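You operate a simulated robot arm through the tools that you are given. There is no shell and no other tool.

You are at the controls of a simulated robot arm. One attempt, no reset.

JOB
Shut down the grey bench: slider up, plate wiped, readout and tester off.
Fine: the run-out tester; wipe with the blue pad and put it back. What is to be rubbed or washed off counts as gone when no trace of it is left.

It is judged by the outcome, as a careful person would: the job done as asked, and still so three seconds after it is handed in. It fails if anything else is knocked over, pushed out of place, dropped, spilled or broken.

ROBOT AND FRAMES
A 6-joint arm with a fingered hand, fixed in place. Base frame: the origin is on the floor under the middle of its stand, x ahead of it, y to its left, z up. Readings come in mm, rad, newtons and seconds.
With the tool pointing down near the work surface it reaches from about 320 to 820 mm from the base axis. Its first joint turns from -2.897 to 2.897 rad. Payload 4 kg.
The tool frame sits at the grasp point between the pads (the TCP): z along the fingers, y along the line on which they close. The tips reach 26 mm beyond it. The gripper opens to 132 mm; its body begins 73 mm behind the TCP. The gripper is a hand of 5 fingers: y runs from the thumb to the fingers, the wrist lies at [0, 0, -239] in the tool frame, and closing takes about 1.5 s.
Orientation is that of the tool frame in the base frame, as [roll, pitch, yaw] about the fixed x, y, z axes, in that order (R = Rz(yaw) Ry(pitch) Rx(roll)). With the fingers straight down and closing along the base's y, the tool's x points along the base's -x, its y along +y and its z along -z.

CONTROLS
- The arm moves only by the tool servo_tool. Its argument "rows" is text: rows parted by semicolons, each of 6 numbers parted by spaces: the shift along the tool's x, y, z in mm, then the turn, a rotation vector about the tool's x, y, z in rad. In form: x y z wx wy wz; .... A call has 1 to 20 rows; each row is the pose to reach, as a shift and turn from the pose commanded when the call began, along the tool's axes at that moment. "gripper" is the closure, from 0 (fully open) to 1 (shut), set as the call begins (left out, the last holds). A row lasts 0.2 s, in which the tool goes at most 50 mm and 0.15 rad; a call with a longer step from one row to the next is refused whole, and so is a gripper value outside its range. Where a pose cannot be reached the arm comes as near as it can. A force on the tool above 40 N (or 10 N above the force at the start of the call, whichever is more), or a blocked arm, ends the call early, and 0.2 s more pass. The fingers move at their own pace (about 45 mm/s each) and stop on an object; they squeeze with about 28 N. The grip force told is the motor's: it shows also when the fingers shut on nothing. Time passes only in rows, and 0.2 s behind the last, so rows that repeat a pose let the fingers close. The reply holds the time, the measured pose of the TCP, the force on the tool along the base axes, the opening and the grip force, in the units named above and with some noise, with the torque about the TCP (base axes, N m) and any sound that the robot's microphone picked up.
- Cameras (640 x 400 px; columns grow to the right, rows downward): "scene" is fixed at [405.1, 501.2, 1664.8]; the picture's right is [-1.00, 0.03, 0.00], its down [0.03, 0.97, -0.25] and it looks along [-0.01, -0.25, -0.97] (base axes); focal length 314 px, centre (320, 200). "wrist" rides on the gripper at [85, 2, -97] in the tool frame; the picture's right is [-0.02, 1.00, 0.00], its down [-0.75, -0.02, -0.66] and it looks along [-0.66, -0.01, 0.75] (tool axes); focal length 270 px, centre (320, 200). There is no depth. A picture from a camera that has moved, and an enlarged one, comes with that camera's place and axes in the base frame and with its lens. The place of the scene camera against the robot may be out by one fixed shift of up to 18 mm in any direction.
- capture(camera): a new picture of that camera. No time passes.
- move_fingers(finger1, finger2, finger3, finger4, thumb_bend): sets how far each is bent, from 0 (flat) to 1 (curled in); at 0.3 the hand is open as for a grip, at 0.7 the pads meet at the TCP. One left out holds its place. A second passes; each finger stops where it meets its share of the squeeze, and holds until it gets a number again. A gripper value or a shape takes the hand back. It gives what a move gives, with no picture; readings hold the bend of each and the force on the fingers (four entries, about 0 where the hand has none), thumb and palm.
- hand_shape(shape): the hand has 5 fingers and takes this shape, open, in about a second: jaw (thumb against the fingers, like two jaws); tri (thumb and two fingers); tip (a fingertip pinch); poke (one finger out to press); point (the index stretched); flat (the hand flat); cup (the hand cupped); fist (a fist). The gripper value then closes the fingers along that shape, each until it touches; the sizes above hold for jaw. It gives what a move gives, with no picture.
- enlarge(camera, box): a new picture of the part [left, top, right, bottom] of that camera's present view, enlarged. No time passes.
- hand_in(): hands the job in; it is judged then, once.

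Places have to be worked out from the pictures, the camera data and where the tool is seen. Open the gripper and draw the arm clear of the work before you hand the job in, unless the task says otherwise.

The tools are called by a JSON object that holds its "api" and its "payload". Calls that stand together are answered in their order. servo_tool: Moves the arm, as the interface text tells. Its arguments: {"type":"object","properties":{"rows":{"type":"string"},"gripper":{"type":"number"}},"required":["rows"]} The other tools are called the same way: hand_shape (shape) gives the hand a shape; move_fingers (finger1, finger2, finger3, finger4, thumb_bend) moves the fingers one by one; capture (camera) takes a picture; enlarge (camera, box) takes an enlarged picture of a part of a camera's view; hand_in () hands the job in.

At the start:

```text
t: 0.0
eef_pos: [288.3, 361.4, 1264.9]
tcp_rot: [3.141, 0.001, 3.141]
wrist_force: [-0.2, -0.4, 0.5]
ft_torque: [0.03, -0.02, 0.0]
opening: 132.0
grasp_force: 0.1
shape: jaw
bend: [0.3, 0.3, 0.3, 0.3, 0.3]
finger forces: [0.0, 0.0, 0.0, 0.0, 0.0, 0.1]
```

scene: 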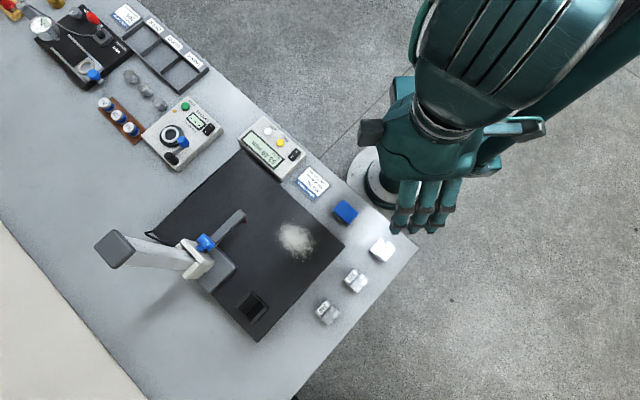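
wrist: 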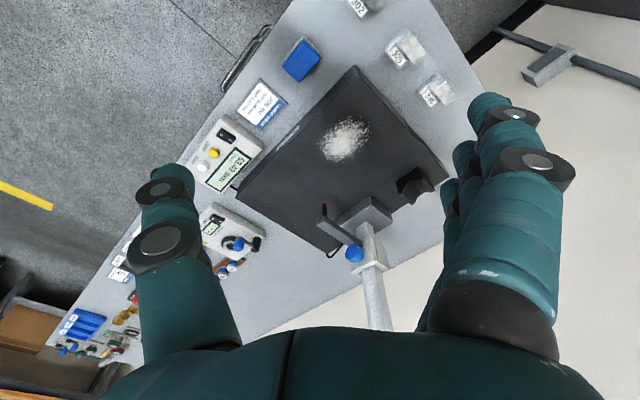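

I start by looking closely at the bench from both cameras to identify the slider, plate, readout, tester and pad.

{"api": "enlarge", "payload": {"camera": "scene", "box": [80, 180, 280, 305]}}

{"api": "enlarge", "payload": {"camera": "scene", "box": [230, 110, 430, 235]}}

{"api": "enlarge", "payload": {"camera": "scene", "box": [90, 70, 250, 170]}}

{"api": "enlarge", "payload": {"camera": "scene", "box": [0, 0, 220, 137]}}

{"api": "enlarge", "payload": {"camera": "wrist", "box": [190, 20, 390, 145]}}

{"api": "enlarge", "payload": {"camera": "wrist", "box": [180, 140, 460, 315]}}

```text
3.20 times, centred on (180, 242) of scene
camera zoom: at [405.1, 501.2, 1664.8], right [-1.0, 0.03, 0.0], down [0.03, 0.97, -0.25], along [-0.01, -0.25, -0.97], focal length 1006 px, centre (768, 64)
```

zoom: 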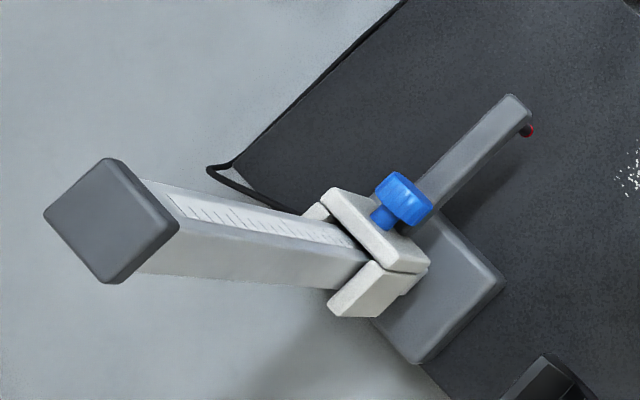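

```text
3.20 times, centred on (330, 172) of scene
camera zoom: at [405.1, 501.2, 1664.8], right [-1.0, 0.03, 0.0], down [0.03, 0.97, -0.25], along [-0.01, -0.25, -0.97], focal length 1006 px, centre (288, 288)
```

zoom: 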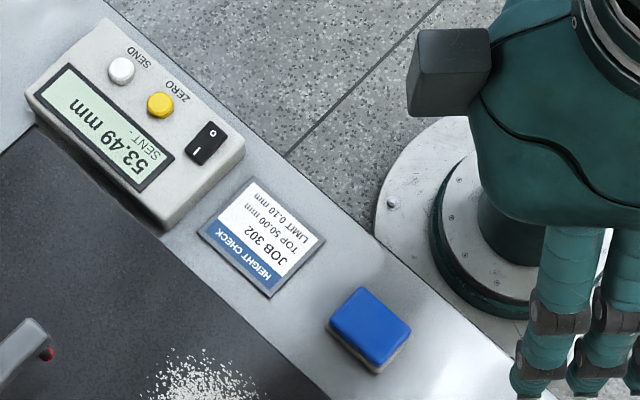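

```text
4.00 times, centred on (170, 120) of scene
camera zoom: at [405.1, 501.2, 1664.8], right [-1.0, 0.03, 0.0], down [0.03, 0.97, -0.25], along [-0.01, -0.25, -0.97], focal length 1258 px, centre (920, 520)
```

zoom: 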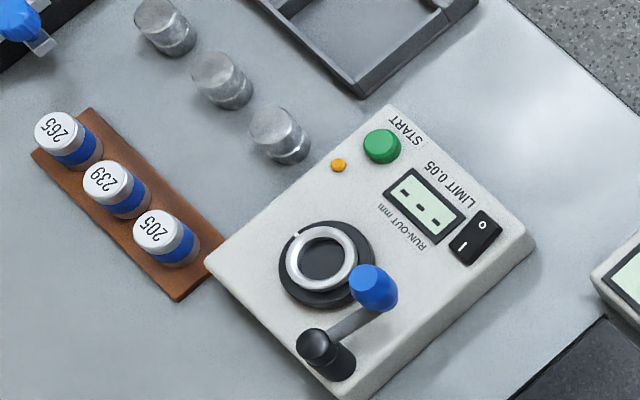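

```text
2.91 times, centred on (110, 68) of scene
camera zoom: at [405.1, 501.2, 1664.8], right [-1.0, 0.03, 0.0], down [0.03, 0.97, -0.25], along [-0.01, -0.25, -0.97], focal length 915 px, centre (931, 582)
```

zoom: 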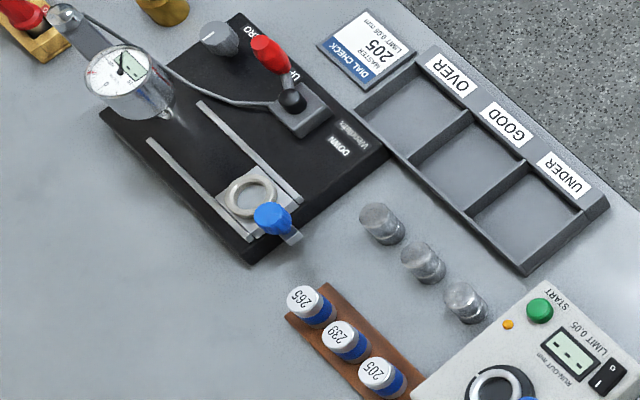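

```text
3.20 times, centred on (290, 82) of wrist
camera zoom: at [203.8, 363.4, 1360.5], right [0.02, 1.0, 0.0], down [0.75, -0.02, 0.66], along [0.66, -0.01, -0.75], focal length 865 px, centre (416, 576)
```

zoom: 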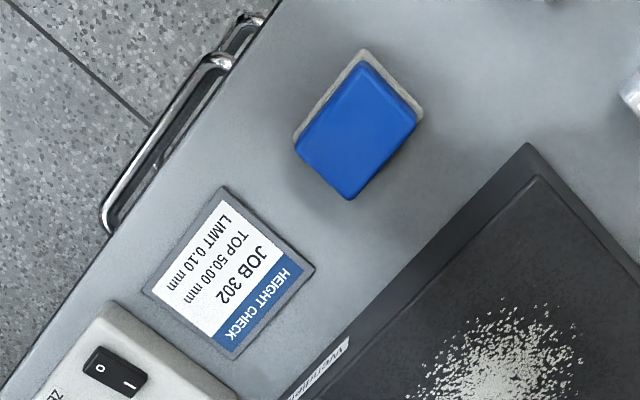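

```text
2.29 times, centred on (320, 228) of wrist
camera zoom: at [203.8, 363.4, 1360.5], right [0.02, 1.0, 0.0], down [0.75, -0.02, 0.66], along [0.66, -0.01, -0.75], focal length 618 px, centre (320, 137)
```

zoom: 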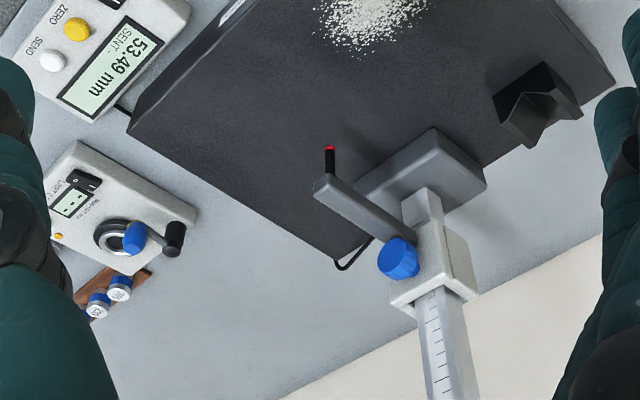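

The bench is turned relative to the base. The near edge holds the readout (rocker switch), the card and the blue pad; the plate has white dust and the height gauge, and the run-out tester lies further off. I lower the hand over clear space to triangulate the bench height with the wrist camera.

{"api": "servo_tool", "payload": {"rows": "0 0 40 0 0 0; 0 0 80 0 0 0; 0 0 120 0 0 0; 0 0 150 0 0 0"}}

{"api": "capture", "payload": {"camera": "wrist"}}

{"api": "capture", "payload": {"camera": "scene"}}

```text
t: 1.0
eef_pos: [291.0, 360.2, 1112.6]
tcp_rot: [3.141, 0.0, 3.141]
wrist_force: [-0.1, -0.1, 0.3]
ft_torque: [0.0, 0.05, -0.03]
opening: 131.8
grasp_force: 0.0
shape: jaw
bend: [0.3, 0.3, 0.3, 0.3, 0.3]
finger forces: [0.0, 0.1, 0.1, 0.0, 0.0, 0.0]
```

```text
taken
camera wrist: at [205.4, 361.7, 1209.2], right [0.02, 1.0, 0.0], down [0.75, -0.02, 0.66], along [0.66, -0.01, -0.75], focal length 270 px, centre (320, 200)
```

wrist: 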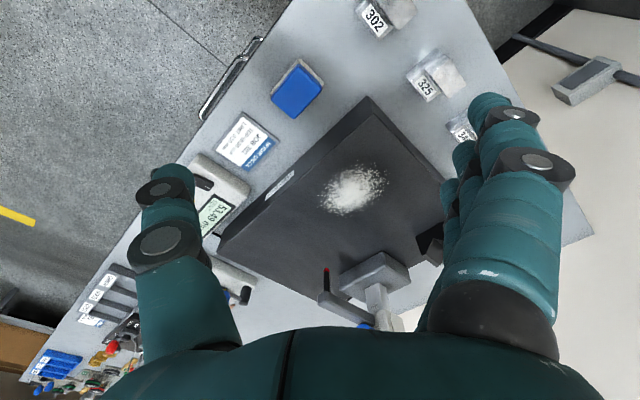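

```text
taken
```

scene: 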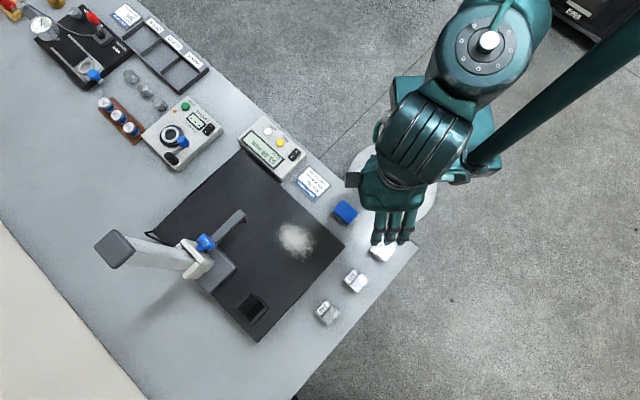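

The pad top comes out near z≈800, so the bench is near z≈790. I turn the hand about 45° to align with the bench and back off a bit to get a second viewpoint.

{"api": "servo_tool", "payload": {"rows": "7 -18 -6 0 0 -0.133; 14 -36 -12 0 0 -0.266; 21 -55 -19 0 0 -0.399; 28 -73 -25 0 0 -0.532; 35 -92 -32 0 0 -0.664; 41 -110 -38 0 0 -0.796; 41 -110 -38 0 0 -0.796"}}

{"api": "capture", "payload": {"camera": "wrist"}}

{"api": "enlarge", "payload": {"camera": "wrist", "box": [220, 60, 460, 210]}}

```text
t: 2.6
eef_pos: [249.4, 248.6, 1150.6]
tcp_rot: [-3.14, 0.001, -2.344]
wrist_force: [0.4, 0.2, -0.9]
ft_torque: [-0.02, 0.0, -0.02]
opening: 132.1
grasp_force: 0.1
shape: jaw
bend: [0.3, 0.3, 0.3, 0.3, 0.3]
finger forces: [0.0, 0.0, 0.0, 0.0, 0.1, 0.0]
```

```text
taken
camera wrist: at [188.5, 190.1, 1248.1], right [-0.7, 0.71, 0.0], down [0.54, 0.53, 0.66], along [0.47, 0.46, -0.75], focal length 270 px, centre (320, 200)
```

wrist: 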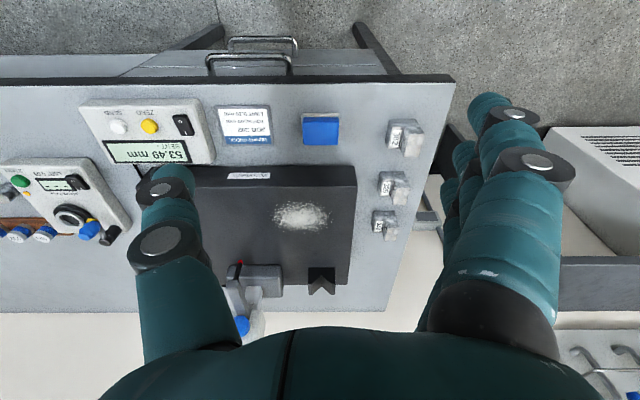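

```text
2.67 times, centred on (340, 135) of wrist
camera zoom: at [188.5, 190.1, 1248.1], right [-0.7, 0.71, 0.0], down [0.54, 0.53, 0.66], along [0.47, 0.46, -0.75], focal length 721 px, centre (267, 373)
```

zoom: 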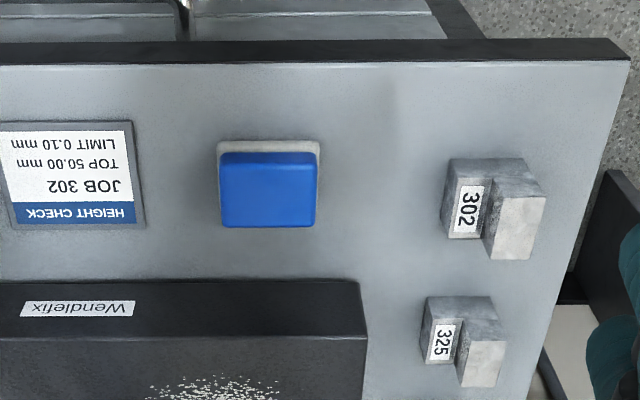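

The hand is now aligned with the bench, and the views agree on the pad top at z≈850. I enlarge the readout, tester and gauge from this view.

{"api": "enlarge", "payload": {"camera": "wrist", "box": [70, 85, 230, 185]}}

{"api": "enlarge", "payload": {"camera": "wrist", "box": [0, 140, 160, 260]}}

{"api": "enlarge", "payload": {"camera": "wrist", "box": [190, 160, 400, 340]}}

```text
4.00 times, centred on (150, 135) of wrist
camera zoom: at [188.5, 190.1, 1248.1], right [-0.7, 0.71, 0.0], down [0.54, 0.53, 0.66], along [0.47, 0.46, -0.75], focal length 1081 px, centre (1000, 460)
```

zoom: 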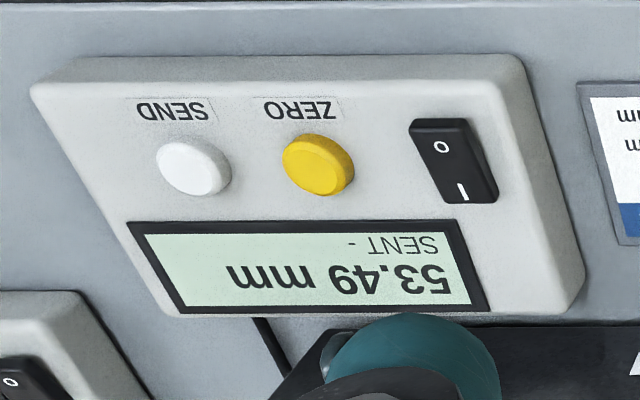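

```text
3.33 times, centred on (80, 200) of wrist
camera zoom: at [188.5, 190.1, 1248.1], right [-0.7, 0.71, 0.0], down [0.54, 0.53, 0.66], along [0.47, 0.46, -0.75], focal length 901 px, centre (1120, 200)
```

zoom: 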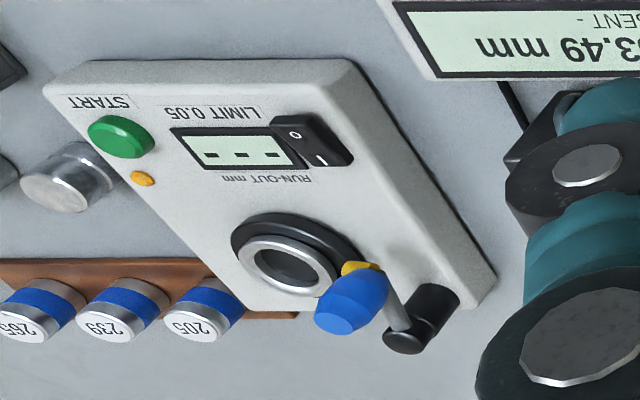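

```text
2.22 times, centred on (295, 250) of wrist
camera zoom: at [188.5, 190.1, 1248.1], right [-0.7, 0.71, 0.0], down [0.54, 0.53, 0.66], along [0.47, 0.46, -0.75], focal length 601 px, centre (376, 89)
```

zoom: 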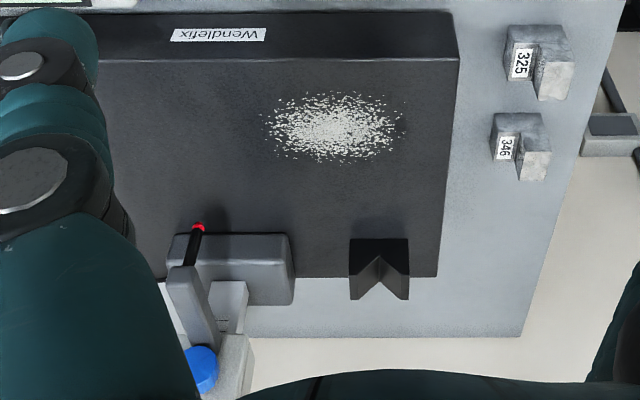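

The rockers' "O" ends are nearest the robot on the readout, and similar on the tester. I make the poke shape and look at where the fingertip sits in the wrist and scene views.

{"api": "hand_shape", "payload": {"shape": "poke"}}

{"api": "capture", "payload": {"camera": "wrist"}}

{"api": "capture", "payload": {"camera": "scene"}}

```text
t: 3.5
eef_pos: [250.1, 248.7, 1151.8]
tcp_rot: [-3.141, -0.001, -2.344]
wrist_force: [0.2, -0.6, 0.3]
ft_torque: [-0.02, 0.0, 0.0]
opening: 0.0
grasp_force: 0.0
shape: poke
bend: [1.0, 1.0, 1.0, 1.0, 0.47]
finger forces: [0.1, 0.0, 0.0, 0.1, 0.1, 0.0]
```

```text
taken
camera wrist: at [188.5, 190.3, 1248.0], right [-0.7, 0.71, 0.0], down [0.54, 0.53, 0.66], along [0.47, 0.46, -0.75], focal length 270 px, centre (320, 200)
```

wrist: 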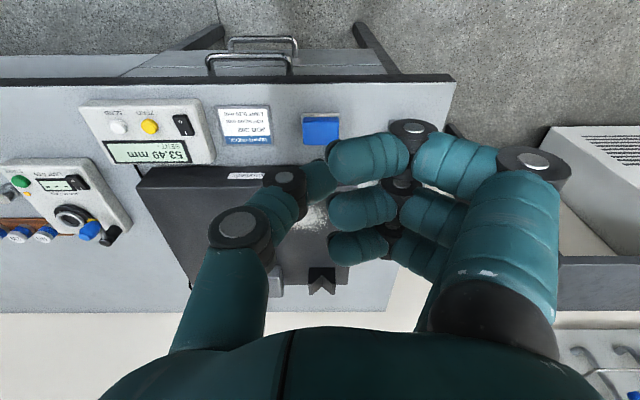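

```text
taken
```

scene: 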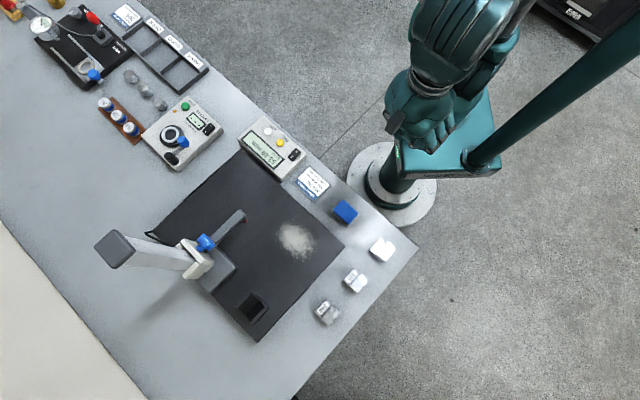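

In the poke shape all four fingers are curled towards the thumb, so the tip is unclear. I try the "point" shape to compare.

{"api": "hand_shape", "payload": {"shape": "point"}}

{"api": "capture", "payload": {"camera": "wrist"}}

{"api": "enlarge", "payload": {"camera": "scene", "box": [350, 50, 510, 150]}}

```text
t: 4.4
eef_pos: [248.8, 248.7, 1149.7]
tcp_rot: [3.141, 0.0, -2.345]
wrist_force: [0.4, 1.1, 0.7]
ft_torque: [-0.02, -0.03, 0.0]
opening: 126.1
grasp_force: 0.0
shape: point
bend: [0.28, 1.0, 1.0, 1.0, 0.55]
finger forces: [0.0, 0.1, 0.1, 0.0, 0.1, 0.0]
```

```text
taken
camera wrist: at [188.5, 190.3, 1248.0], right [-0.7, 0.71, 0.0], down [0.54, 0.53, 0.66], along [0.47, 0.46, -0.75], focal length 270 px, centre (320, 200)
```

wrist: 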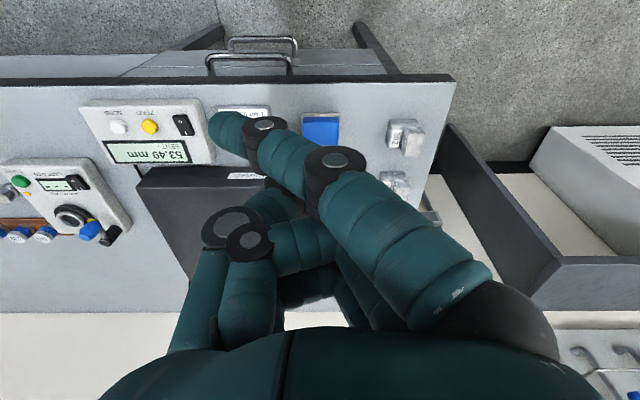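

```text
4.00 times, centred on (430, 100) of scene
camera zoom: at [405.1, 501.2, 1664.8], right [-1.0, 0.03, 0.0], down [0.03, 0.97, -0.25], along [-0.01, -0.25, -0.97], focal length 1258 px, centre (-120, 600)
```

zoom: 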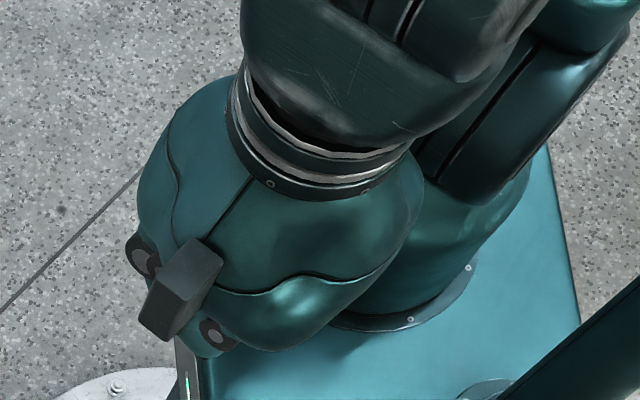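

The index is stretched but it may not have settled; I wait a moment and re-check the readings and image.

{"api": "servo_tool", "payload": {"rows": "0 0 0 0 0 0; 0 0 0 0 0 0; 0 0 0 0 0 0; 0 0 0 0 0 0; 0 0 0 0 0 0"}}

{"api": "capture", "payload": {"camera": "wrist"}}

```text
t: 5.6
eef_pos: [248.8, 249.3, 1151.4]
tcp_rot: [-3.141, 0.0, -2.347]
wrist_force: [0.5, 0.4, 0.6]
ft_torque: [0.01, -0.01, -0.03]
opening: 126.2
grasp_force: 0.1
shape: point
bend: [0.28, 1.0, 1.0, 1.0, 0.55]
finger forces: [0.0, 0.0, 0.0, 0.1, 0.0, 0.0]
```

```text
taken
camera wrist: at [188.5, 190.3, 1248.0], right [-0.7, 0.71, 0.0], down [0.54, 0.53, 0.66], along [0.47, 0.46, -0.75], focal length 270 px, centre (320, 200)
```

wrist: 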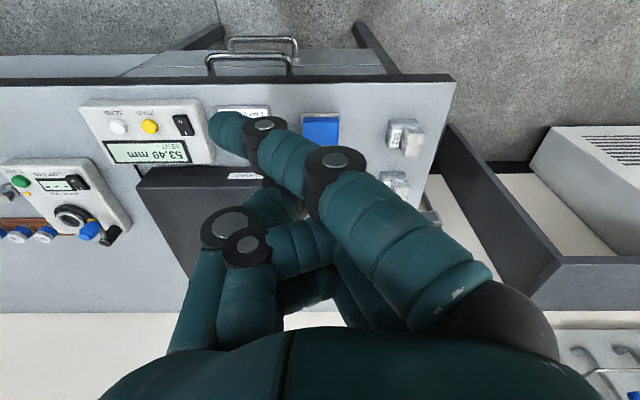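

The earlier poke picture may have been taken mid-motion. I take poke again and wait for it to settle.

{"api": "hand_shape", "payload": {"shape": "poke"}}

{"api": "servo_tool", "payload": {"rows": "0 0 0 0 0 0; 0 0 0 0 0 0; 0 0 0 0 0 0; 0 0 0 0 0 0; 0 0 0 0 0 0; 0 0 0 0 0 0; 0 0 0 0 0 0"}}

{"api": "capture", "payload": {"camera": "wrist"}}

```text
t: 6.5
eef_pos: [250.8, 249.3, 1152.5]
tcp_rot: [-3.141, 0.0, -2.347]
wrist_force: [0.3, -0.6, -0.3]
ft_torque: [-0.01, -0.01, -0.01]
opening: 0.0
grasp_force: 0.2
shape: poke
bend: [1.0, 1.0, 1.0, 1.0, 0.47]
finger forces: [0.0, 0.1, 0.0, 0.1, 0.0, 0.1]
```

```text
t: 8.1
eef_pos: [248.4, 249.1, 1151.5]
tcp_rot: [-3.141, 0.0, -2.346]
wrist_force: [-0.5, -0.2, 0.1]
ft_torque: [0.03, -0.04, 0.0]
opening: 0.1
grasp_force: 0.0
shape: poke
bend: [1.0, 1.0, 1.0, 1.0, 0.47]
finger forces: [0.0, 0.0, 0.0, 0.1, 0.1, 0.1]
```

```text
taken
camera wrist: at [188.5, 190.3, 1248.0], right [-0.7, 0.71, 0.0], down [0.54, 0.53, 0.66], along [0.47, 0.46, -0.75], focal length 270 px, centre (320, 200)
```

wrist: 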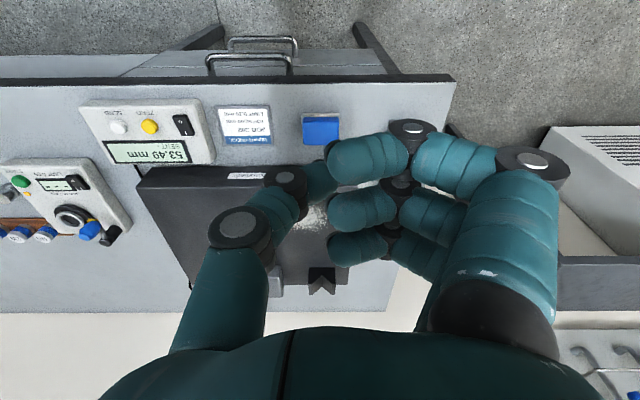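

I enlarge the settled poke shape to see which fingertip sticks out.

{"api": "enlarge", "payload": {"camera": "wrist", "box": [190, 100, 430, 250]}}

```text
2.67 times, centred on (310, 175) of wrist
camera zoom: at [188.5, 190.3, 1248.0], right [-0.7, 0.71, 0.0], down [0.54, 0.53, 0.66], along [0.47, 0.46, -0.75], focal length 721 px, centre (347, 267)
```

zoom: 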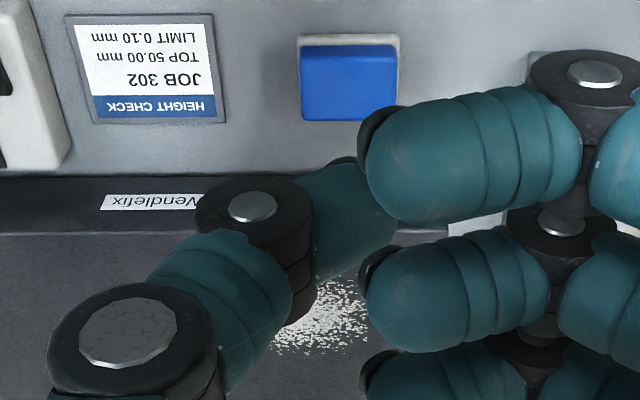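

The poke shape keeps all fingertips at a similar depth, so it's ambiguous. I try a custom pointing hand: index open, other fingers and thumb curled.

{"api": "move_fingers", "payload": {"finger1": 0.3, "finger2": 1.0, "finger3": 1.0, "finger4": 1.0, "thumb_bend": 0.3}}

{"api": "servo_tool", "payload": {"rows": "0 0 0 0 0 0; 0 0 0 0 0 0; 0 0 0 0 0 0; 0 0 0 0 0 0; 0 0 0 0 0 0"}}

{"api": "capture", "payload": {"camera": "wrist"}}

```text
t: 9.1
eef_pos: [249.2, 251.3, 1150.9]
tcp_rot: [3.14, 0.002, -2.346]
wrist_force: [0.6, -0.3, 0.2]
ft_torque: [0.03, 0.01, 0.0]
opening: 138.1
grasp_force: 0.0
shape: fingers
bend: [0.3, 1.0, 1.0, 1.0, 0.3]
finger forces: [0.0, 0.0, 0.0, 0.1, 0.0, 0.0]
```

```text
t: 10.3
eef_pos: [249.2, 249.8, 1151.8]
tcp_rot: [3.14, 0.0, -2.346]
wrist_force: [-0.8, -0.2, 0.3]
ft_torque: [0.01, 0.03, 0.0]
opening: 138.3
grasp_force: 0.1
shape: fingers
bend: [0.3, 1.0, 1.0, 1.0, 0.3]
finger forces: [0.0, 0.1, 0.1, 0.1, 0.0, 0.0]
```

```text
taken
camera wrist: at [188.5, 190.3, 1248.0], right [-0.7, 0.71, 0.0], down [0.54, 0.53, 0.66], along [0.47, 0.46, -0.75], focal length 270 px, centre (320, 200)
```

wrist: 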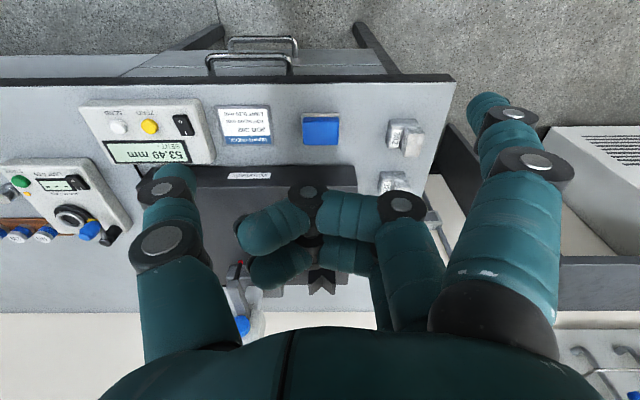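

Individual finger control gives a true curl. I also test the "tip" pinch closed, which might give a compact poker right on the tool axis.

{"api": "hand_shape", "payload": {"shape": "tip"}}

{"api": "servo_tool", "payload": {"rows": "0 0 0 0 0 0; 0 0 0 0 0 0; 0 0 0 0 0 0; 0 0 0 0 0 0; 0 0 0 0 0 0; 0 0 0 0 0 0; 0 0 0 0 0 0; 0 0 0 0 0 0; 0 0 0 0 0 0", "gripper": 1.0}}

{"api": "capture", "payload": {"camera": "wrist"}}

{"api": "enlarge", "payload": {"camera": "wrist", "box": [220, 100, 460, 250]}}

```text
t: 11.2
eef_pos: [249.3, 249.1, 1151.4]
tcp_rot: [-3.14, 0.001, -2.347]
wrist_force: [-0.4, 0.6, 0.3]
ft_torque: [-0.01, 0.02, -0.02]
opening: 132.1
grasp_force: 0.0
shape: tip
bend: [0.0, 0.3, 0.3, 0.0, 0.3]
finger forces: [0.1, 0.0, 0.0, 0.0, 0.0, 0.0]
```

```text
t: 13.2
eef_pos: [250.0, 249.9, 1152.0]
tcp_rot: [-3.14, -0.001, -2.345]
wrist_force: [0.6, 0.3, 0.1]
ft_torque: [0.0, -0.01, -0.02]
opening: 0.0
grasp_force: 27.9
shape: tip
bend: [0.16, 0.63, 0.63, 0.16, 0.67]
finger forces: [0.0, 0.0, 0.0, 0.1, 0.0, 0.0]
```

```text
taken
camera wrist: at [188.5, 190.3, 1248.0], right [-0.7, 0.71, 0.0], down [0.54, 0.53, 0.66], along [0.47, 0.46, -0.75], focal length 270 px, centre (320, 200)
```

wrist: 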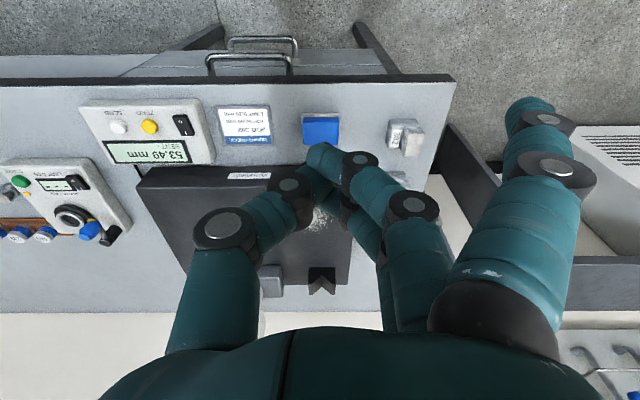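

```text
2.67 times, centred on (340, 175) of wrist
camera zoom: at [188.5, 190.3, 1248.0], right [-0.7, 0.71, 0.0], down [0.54, 0.53, 0.66], along [0.47, 0.46, -0.75], focal length 721 px, centre (267, 267)
```

zoom: 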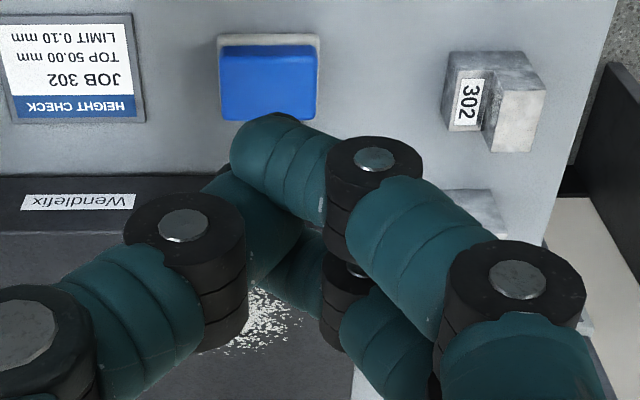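

Neither shape is a clean poker, so I'll use the index alone (others curled) and tilt the hand so that the index leads. I set the fingers, then move to a point about 40 mm above the readout's rocker "O" end (estimated at about (457,165,870)).

{"api": "move_fingers", "payload": {"finger1": 0.3, "finger2": 1.0, "finger3": 1.0, "finger4": 1.0, "thumb_bend": 0.3}}

{"api": "servo_tool", "payload": {"rows": "-15.8 -32 22.6 0.075 0 0; -31.6 -64 45 0.15 0 0; -47.5 -96 68 0.225 0 0; -63.3 -128 90 0.3 0 0; -79 -160 113 0.375 0 0; -95 -192 136 0.45 0 0; -110.8 -224 150 0.525 0 0; -126.6 -256 160 0.6 0 0; -126.6 -256 160 0.6 0 0"}}

{"api": "capture", "payload": {"camera": "wrist"}}

{"api": "capture", "payload": {"camera": "scene"}}

```text
t: 14.2
eef_pos: [249.4, 250.4, 1151.5]
tcp_rot: [3.141, 0.001, -2.346]
wrist_force: [0.6, -0.6, -0.4]
ft_torque: [0.01, 0.02, 0.02]
opening: 139.1
grasp_force: 0.1
shape: fingers
bend: [0.3, 1.0, 1.0, 1.0, 0.3]
finger forces: [0.0, 0.0, 0.1, 0.0, 0.1, 0.0]
```

```text
t: 16.2
eef_pos: [519.1, 162.2, 992.4]
tcp_rot: [-2.539, -0.001, -2.345]
wrist_force: [-0.4, -0.1, -1.1]
ft_torque: [-0.01, 0.02, 0.04]
opening: 138.8
grasp_force: 0.1
shape: fingers
bend: [0.3, 1.0, 1.0, 1.0, 0.3]
finger forces: [0.0, 0.0, 0.0, 0.1, 0.0, 0.0]
```

```text
taken
camera wrist: at [419.9, 141.5, 1070.8], right [-0.57, 0.59, -0.57], down [0.27, 0.79, 0.55], along [0.77, 0.16, -0.61], focal length 270 px, centre (320, 200)
```

wrist: 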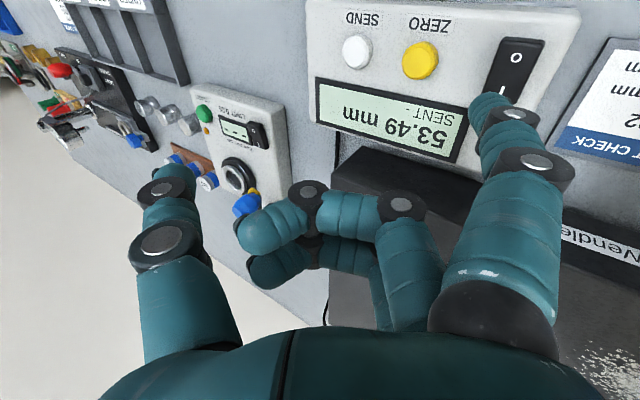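

```text
taken
```

scene: 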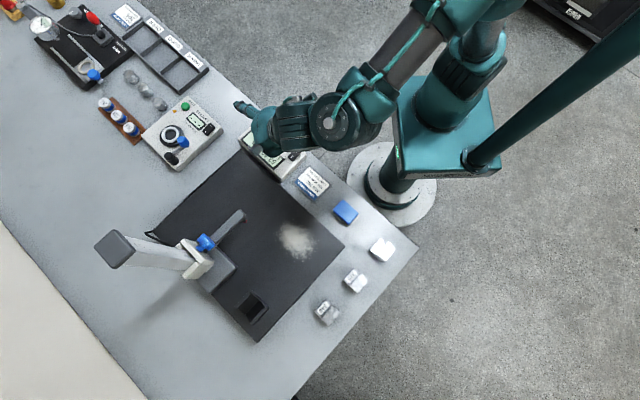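

The index is almost right above the readout rocker (tip estimated at about (457,168,931), rocker "O" at about (452,167,876)). I descend 38 mm and look again.

{"api": "servo_tool", "payload": {"rows": "2 12 15 0 0 0; 4 24 29.7 0 0 0; 4 24 29.7 0 0 0"}}

{"api": "capture", "payload": {"camera": "wrist"}}

{"api": "enlarge", "payload": {"camera": "wrist", "box": [400, 0, 640, 150]}}

{"api": "enlarge", "payload": {"camera": "scene", "box": [210, 80, 370, 180]}}

```text
t: 17.0
eef_pos: [514.4, 162.9, 954.5]
tcp_rot: [-2.541, -0.001, -2.345]
wrist_force: [0.6, -0.6, -0.5]
ft_torque: [0.01, 0.01, 0.02]
opening: 138.9
grasp_force: 0.0
shape: fingers
bend: [0.3, 1.0, 1.0, 1.0, 0.3]
finger forces: [0.0, 0.1, 0.1, 0.0, 0.1, 0.0]
```

```text
taken
camera wrist: at [414.3, 141.6, 1032.6], right [-0.58, 0.59, -0.56], down [0.27, 0.79, 0.55], along [0.77, 0.17, -0.61], focal length 270 px, centre (320, 200)
```

wrist: 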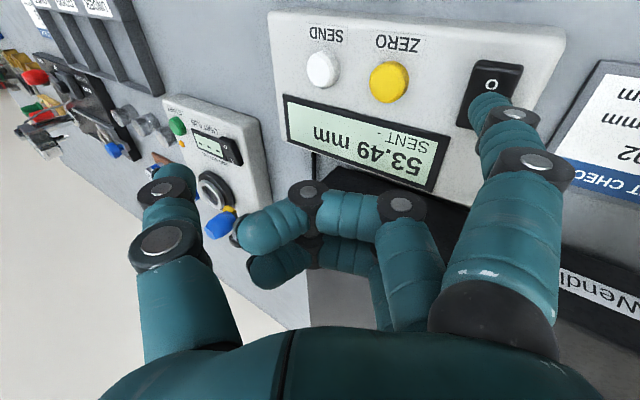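

```text
2.67 times, centred on (520, 75) of wrist
camera zoom: at [414.3, 141.6, 1032.6], right [-0.58, 0.59, -0.56], down [0.27, 0.79, 0.55], along [0.77, 0.17, -0.61], focal length 721 px, centre (-213, 533)
```

zoom: 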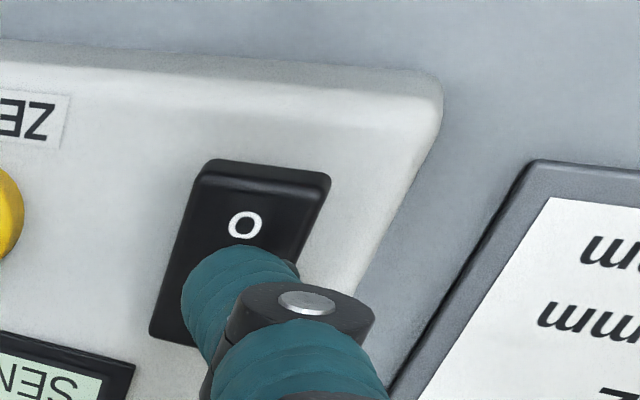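

```text
4.00 times, centred on (290, 130) of scene
camera zoom: at [405.1, 501.2, 1664.8], right [-1.0, 0.03, 0.0], down [0.03, 0.97, -0.25], along [-0.01, -0.25, -0.97], focal length 1258 px, centre (440, 480)
```

zoom: 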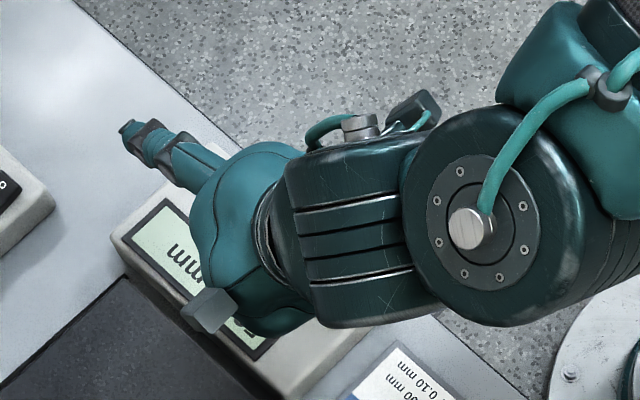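

The tip is about 15 mm above the rocker, just beyond the "O". I shift 6 mm toward the "O" end and descend gently.

{"api": "servo_tool", "payload": {"rows": "6 -0.8 0.5 0 0 0; 6 2 4.7 0 0 0; 6 4.8 8.8 0 0 0; 6 6.2 10.9 0 0 0"}}

{"api": "enlarge", "payload": {"camera": "wrist", "box": [400, 0, 640, 150]}}

```text
t: 17.9
eef_pos: [510.2, 157.1, 945.6]
tcp_rot: [-2.537, 0.003, -2.346]
wrist_force: [-4.8, -1.7, 12.4]
ft_torque: [0.15, 1.09, 0.2]
opening: 139.6
grasp_force: 6.8
shape: fingers
bend: [0.3, 1.0, 1.0, 1.0, 0.3]
finger forces: [13.3, 0.0, 0.0, 0.0, 0.0, 0.0]
stopped in row 4: the force on the tool passed its limit at 47 N (the readings are from after the stop); the commanded pose is now the measured one
```

```text
2.67 times, centred on (520, 75) of wrist
camera zoom: at [410.8, 135.2, 1024.4], right [-0.57, 0.59, -0.57], down [0.27, 0.79, 0.55], along [0.78, 0.16, -0.61], focal length 721 px, centre (-213, 533)
```

zoom: 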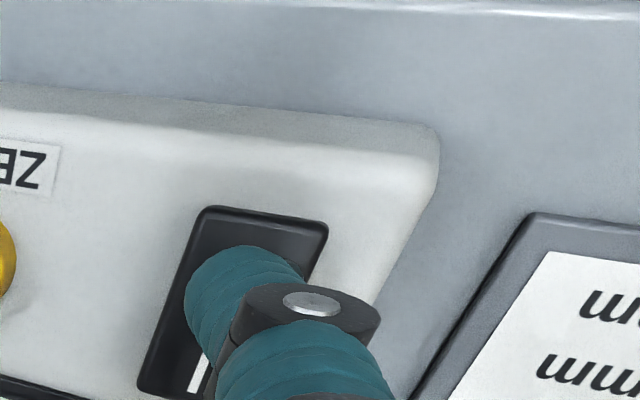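

Contact was firm (47 N peak) with the fingertip over the "O"; I lift off and check whether the rocker flipped and the display went dark.

{"api": "servo_tool", "payload": {"rows": "0 -11.3 -16.5 0 0 0; 0 -22.6 -33 0 0 0; 0 -34 -49.5 0 0 0"}}

{"api": "enlarge", "payload": {"camera": "wrist", "box": [280, 0, 600, 200]}}

```text
t: 18.8
eef_pos: [509.8, 155.2, 1005.9]
tcp_rot: [-2.539, 0.002, -2.345]
wrist_force: [0.2, -0.7, -0.4]
ft_torque: [-0.03, 0.0, -0.01]
opening: 138.8
grasp_force: 0.1
shape: fingers
bend: [0.3, 1.0, 1.0, 1.0, 0.3]
finger forces: [0.1, 0.0, 0.0, 0.0, 0.0, 0.0]
```

```text
2.00 times, centred on (440, 100) of wrist
camera zoom: at [410.6, 135.1, 1084.3], right [-0.57, 0.59, -0.57], down [0.27, 0.79, 0.55], along [0.77, 0.16, -0.61], focal length 541 px, centre (80, 400)
```

zoom: 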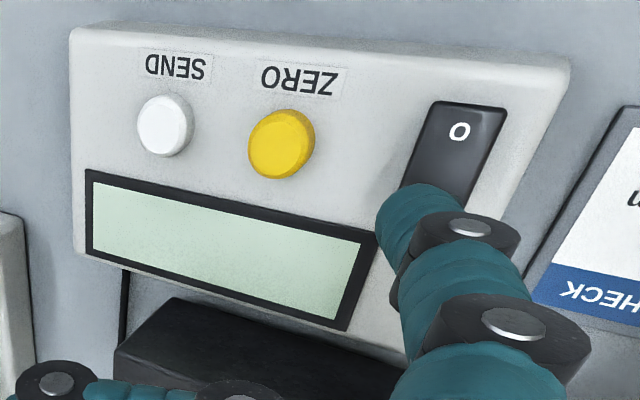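

The readout's display is dark and the "O" end is down. Next I move above the run-out tester's rocker, estimated "O" at about (691,83,875), keeping height.

{"api": "servo_tool", "payload": {"rows": "-17.7 -32 21.1 0 0 0; -35.3 -64 42.2 0 0 0; -53 -96 63.3 0 0 0; -70.7 -128 84.4 0 0 0; -88.3 -160 105.5 0 0 0; -106 -192 126.6 0 0 0; -106 -192 126.6 0 0 0"}}

{"api": "capture", "payload": {"camera": "wrist"}}

{"api": "capture", "payload": {"camera": "scene"}}

```text
t: 20.4
eef_pos: [748.7, 72.6, 1011.2]
tcp_rot: [-2.538, 0.0, -2.348]
wrist_force: [0.2, 0.5, -0.3]
ft_torque: [0.0, 0.0, 0.03]
opening: 139.0
grasp_force: 0.1
shape: fingers
bend: [0.3, 1.0, 1.0, 1.0, 0.3]
finger forces: [0.1, 0.1, 0.1, 0.1, 0.0, 0.1]
```

```text
taken
camera wrist: at [648.6, 51.3, 1088.4], right [-0.57, 0.59, -0.57], down [0.27, 0.79, 0.55], along [0.77, 0.16, -0.61], focal length 270 px, centre (320, 200)
```

wrist: 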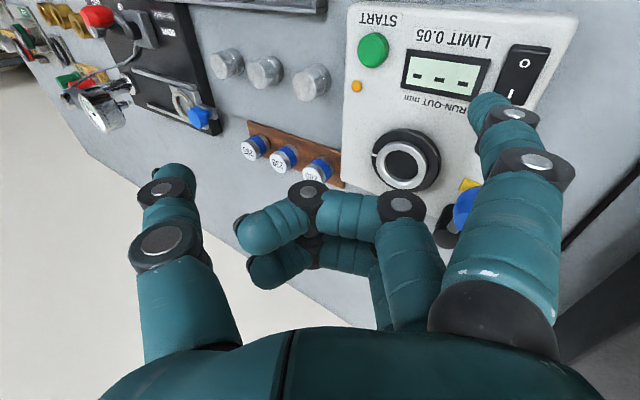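

```text
taken
```

scene: 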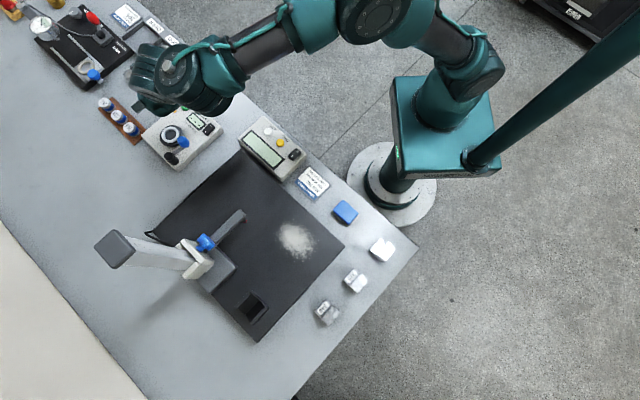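

The tester's rocker "O" is at about (680,84,880); the tip needs about 8 mm to the right and 7 mm toward the robot. I correct that while descending 40 mm and check.

{"api": "servo_tool", "payload": {"rows": "7 6.6 -4.5 0 0 0; 7 18 12 0 0 0; 7 29 28.5 0 0 0; 7 29 28.5 0 0 0"}}

{"api": "enlarge", "payload": {"camera": "wrist", "box": [400, 0, 640, 150]}}

```text
t: 21.4
eef_pos: [736.7, 70.8, 971.1]
tcp_rot: [-2.537, 0.004, -2.349]
wrist_force: [-0.6, -0.7, 0.3]
ft_torque: [-0.02, 0.0, 0.01]
opening: 138.6
grasp_force: 0.1
shape: fingers
bend: [0.3, 1.0, 1.0, 1.0, 0.3]
finger forces: [0.0, 0.0, 0.0, 0.1, 0.0, 0.1]
```

```text
2.67 times, centred on (520, 75) of wrist
camera zoom: at [637.0, 49.9, 1049.0], right [-0.57, 0.59, -0.57], down [0.27, 0.79, 0.55], along [0.78, 0.16, -0.61], focal length 721 px, centre (-213, 533)
```

zoom: 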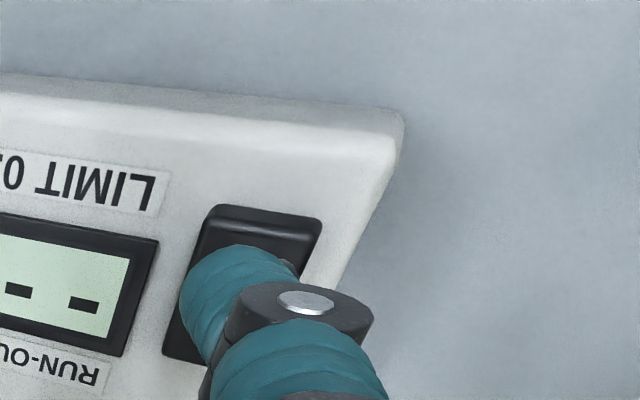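

Descending shifts the target toward me, so compared with the successful readout press I need 6 mm further out. I correct and press down slowly until contact.

{"api": "servo_tool", "payload": {"rows": "-6 0 0 0 0 0; -6 4.5 6.6 0 0 0; -6 9 13.2 0 0 0; -6 10.7 15.7 0 0 0; -6 12.4 18.2 0 0 0; -6 13.6 19.8 0 0 0"}}

{"api": "enlarge", "payload": {"camera": "wrist", "box": [360, 0, 640, 175]}}

```text
t: 22.8
eef_pos: [744.4, 75.6, 947.1]
tcp_rot: [-2.538, 0.003, -2.348]
wrist_force: [-0.9, 1.2, 1.2]
ft_torque: [0.06, 0.07, 0.01]
opening: 138.9
grasp_force: 0.1
shape: fingers
bend: [0.3, 1.0, 1.0, 1.0, 0.3]
finger forces: [0.7, 0.0, 0.0, 0.1, 0.0, 0.1]
```

```text
2.29 times, centred on (500, 88) of wrist
camera zoom: at [643.3, 54.6, 1025.2], right [-0.57, 0.59, -0.57], down [0.27, 0.79, 0.55], along [0.77, 0.16, -0.61], focal length 618 px, centre (-91, 457)
```

zoom: 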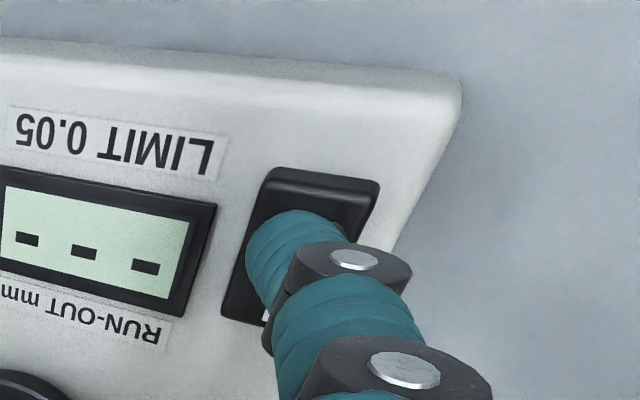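

Contact has just started and the display is still on. I press a few millimetres more.

{"api": "servo_tool", "payload": {"rows": "0 0.8 1.2 0 0 0; 0 1.7 2.5 0 0 0; 0 2.5 3.7 0 0 0; 0 3.4 5 0 0 0; 0 4 5.8 0 0 0"}}

{"api": "enlarge", "payload": {"camera": "wrist", "box": [360, 0, 640, 175]}}

```text
t: 23.8
eef_pos: [745.1, 74.0, 944.5]
tcp_rot: [-2.536, 0.008, -2.349]
wrist_force: [-2.4, -0.1, 8.2]
ft_torque: [0.16, 0.69, 0.03]
opening: 138.9
grasp_force: 4.5
shape: fingers
bend: [0.3, 1.0, 1.0, 1.0, 0.3]
finger forces: [9.3, 0.1, 0.0, 0.0, 0.0, 0.1]
stopped in row 5: the force on the tool passed its limit at 44 N (the readings are from after the stop); the commanded pose is now the measured one
```

```text
2.29 times, centred on (500, 88) of wrist
camera zoom: at [643.4, 54.0, 1022.6], right [-0.57, 0.59, -0.57], down [0.27, 0.79, 0.56], along [0.78, 0.16, -0.61], focal length 618 px, centre (-91, 457)
```

zoom: 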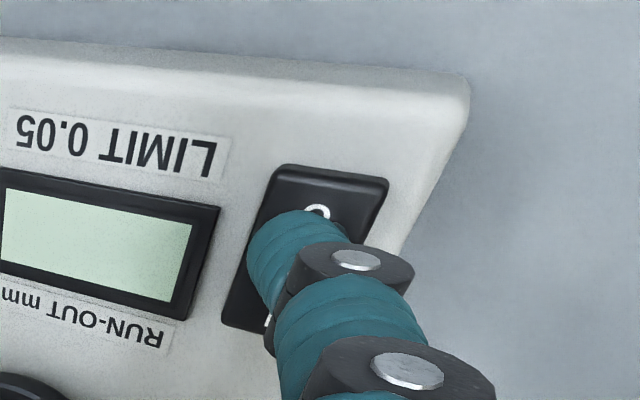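

The tester's display is dark too. I lift off and move back upright toward the middle of the bench to inspect the height gauge's slider.

{"api": "servo_tool", "payload": {"rows": "0 -22.6 -33 0 0 0; 0 -45.2 -66 0 0 0; 0 -67.8 -99 0 0 0; 11.4 -40 -131 -0.075 0 0; 22.8 -12.2 -163 -0.15 0 0; 34.1 15.7 -195 -0.225 0 0; 45.5 43.5 -227 -0.3 0 0; 56.9 71.3 -259 -0.375 0 0; 68.3 99 -290.5 -0.45 0 0; 79.6 127 -322.5 -0.525 0 0; 91 154.8 -354.4 -0.6 0 0; 91 154.8 -354.4 -0.6 0 0"}}

{"api": "capture", "payload": {"camera": "wrist"}}

{"api": "capture", "payload": {"camera": "scene"}}

```text
t: 26.4
eef_pos: [446.0, 241.6, 1147.8]
tcp_rot: [-3.136, 0.006, -2.348]
wrist_force: [-0.7, 1.2, -0.4]
ft_torque: [-0.09, 0.0, 0.0]
opening: 138.8
grasp_force: 0.0
shape: fingers
bend: [0.3, 1.0, 1.0, 1.0, 0.3]
finger forces: [0.1, 0.0, 0.1, 0.0, 0.0, 0.1]
```

```text
taken
camera wrist: at [384.1, 183.2, 1243.6], right [-0.7, 0.72, -0.01], down [0.53, 0.53, 0.66], along [0.48, 0.46, -0.75], focal length 270 px, centre (320, 200)
```

wrist: 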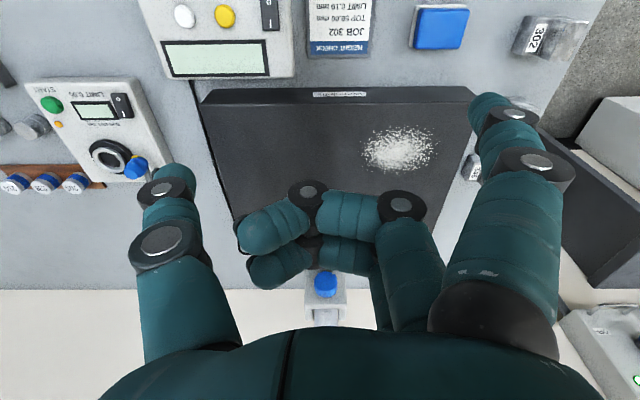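

```text
taken
```

scene: 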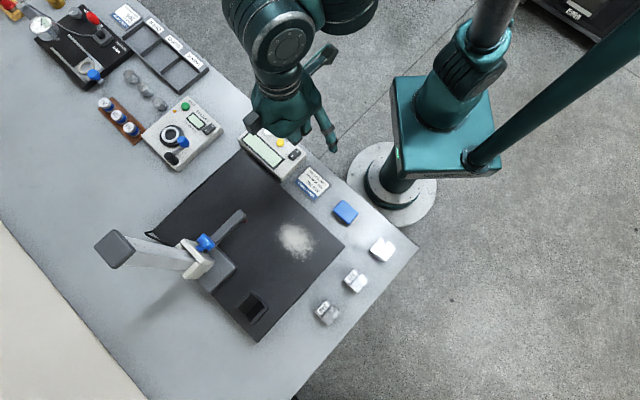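

Both displays are off and everything is in place. I open the hand to jaw so the gauge becomes visible.

{"api": "hand_shape", "payload": {"shape": "jaw"}}

{"api": "servo_tool", "payload": {"rows": "0 0 0 0 0 0; 0 0 -30 0 0 0; 0 0 -60 0 0 0; 0 0 -60 0 0 0", "gripper": 0}}

{"api": "capture", "payload": {"camera": "wrist"}}

{"api": "enlarge", "payload": {"camera": "wrist", "box": [230, 130, 430, 330]}}

```text
t: 27.3
eef_pos: [446.1, 242.2, 1147.7]
tcp_rot: [-3.136, 0.007, -2.348]
wrist_force: [-0.6, 0.2, -0.2]
ft_torque: [0.01, 0.0, 0.02]
opening: 131.8
grasp_force: 0.0
shape: jaw
bend: [0.3, 0.3, 0.3, 0.3, 0.3]
finger forces: [0.0, 0.0, 0.0, 0.0, 0.1, 0.0]
```

```text
t: 28.3
eef_pos: [447.3, 241.1, 1207.9]
tcp_rot: [-3.137, 0.007, -2.348]
wrist_force: [-0.6, 0.2, -0.2]
ft_torque: [0.02, 0.0, -0.01]
opening: 131.6
grasp_force: 0.1
shape: jaw
bend: [0.3, 0.3, 0.3, 0.3, 0.3]
finger forces: [0.0, 0.0, 0.0, 0.0, 0.0, 0.0]
```

```text
taken
camera wrist: at [384.8, 182.9, 1303.5], right [-0.7, 0.72, -0.01], down [0.53, 0.53, 0.66], along [0.48, 0.46, -0.75], focal length 270 px, centre (320, 200)
```

wrist: 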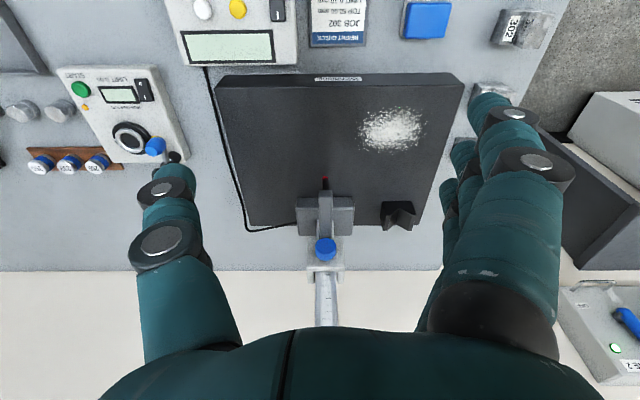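

```text
2.00 times, centred on (330, 230) of wrist
camera zoom: at [384.8, 182.9, 1303.5], right [-0.7, 0.72, -0.01], down [0.53, 0.53, 0.66], along [0.48, 0.46, -0.75], focal length 541 px, centre (300, 140)
```

zoom: 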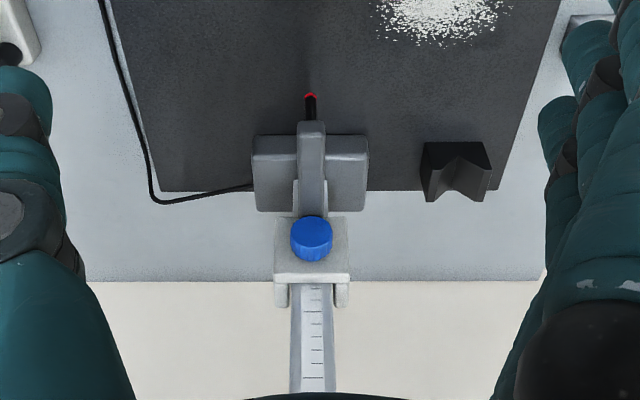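

I can now see the gauge frontally: the bar with its stylus points toward the robot and the blue knob sits on the slider's face (about z≈1050, r-axis centred on the column). I tilt the hand 45° forward, which turns the wrist camera into a horizontal elevation view of the slider.

{"api": "servo_tool", "payload": {"rows": "-19 1.3 16 0 -0.131 0; -38 2.5 33 0 -0.262 0; -57 3.8 49 0 -0.393 0; -77 5 65 0 -0.524 0; -96 6.3 82 0 -0.654 0; -115 7.6 98 0 -0.785 0; -115 7.6 98 0 -0.785 0"}}

{"api": "capture", "payload": {"camera": "wrist"}}

{"api": "capture", "payload": {"camera": "scene"}}

```text
t: 29.9
eef_pos: [520.2, 326.4, 1109.8]
tcp_rot: [-3.133, 0.791, -2.342]
wrist_force: [-0.3, 0.7, 0.6]
ft_torque: [0.02, 0.03, 0.02]
opening: 132.1
grasp_force: 0.1
shape: jaw
bend: [0.3, 0.3, 0.3, 0.3, 0.3]
finger forces: [0.0, 0.0, 0.0, 0.0, 0.0, 0.0]
```

```text
taken
camera wrist: at [429.9, 236.7, 1117.5], right [-0.7, 0.71, 0.01], down [0.05, 0.04, 1.0], along [0.71, 0.7, -0.06], focal length 270 px, centre (320, 200)
```

wrist: 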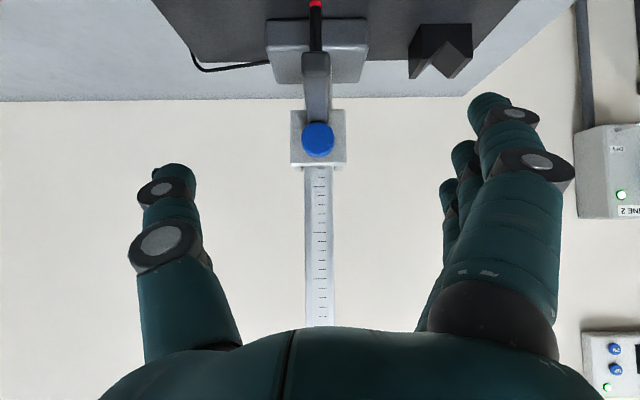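

```text
taken
```

scene: 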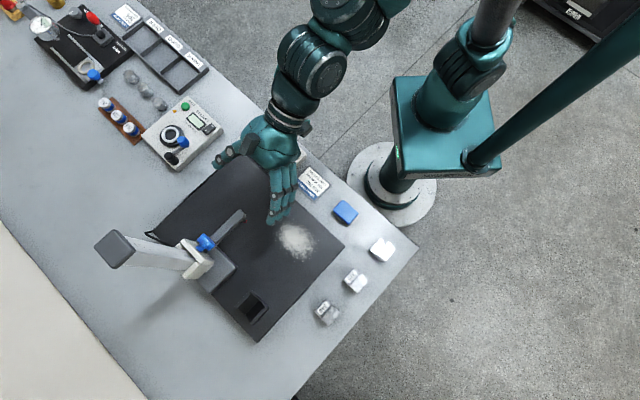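

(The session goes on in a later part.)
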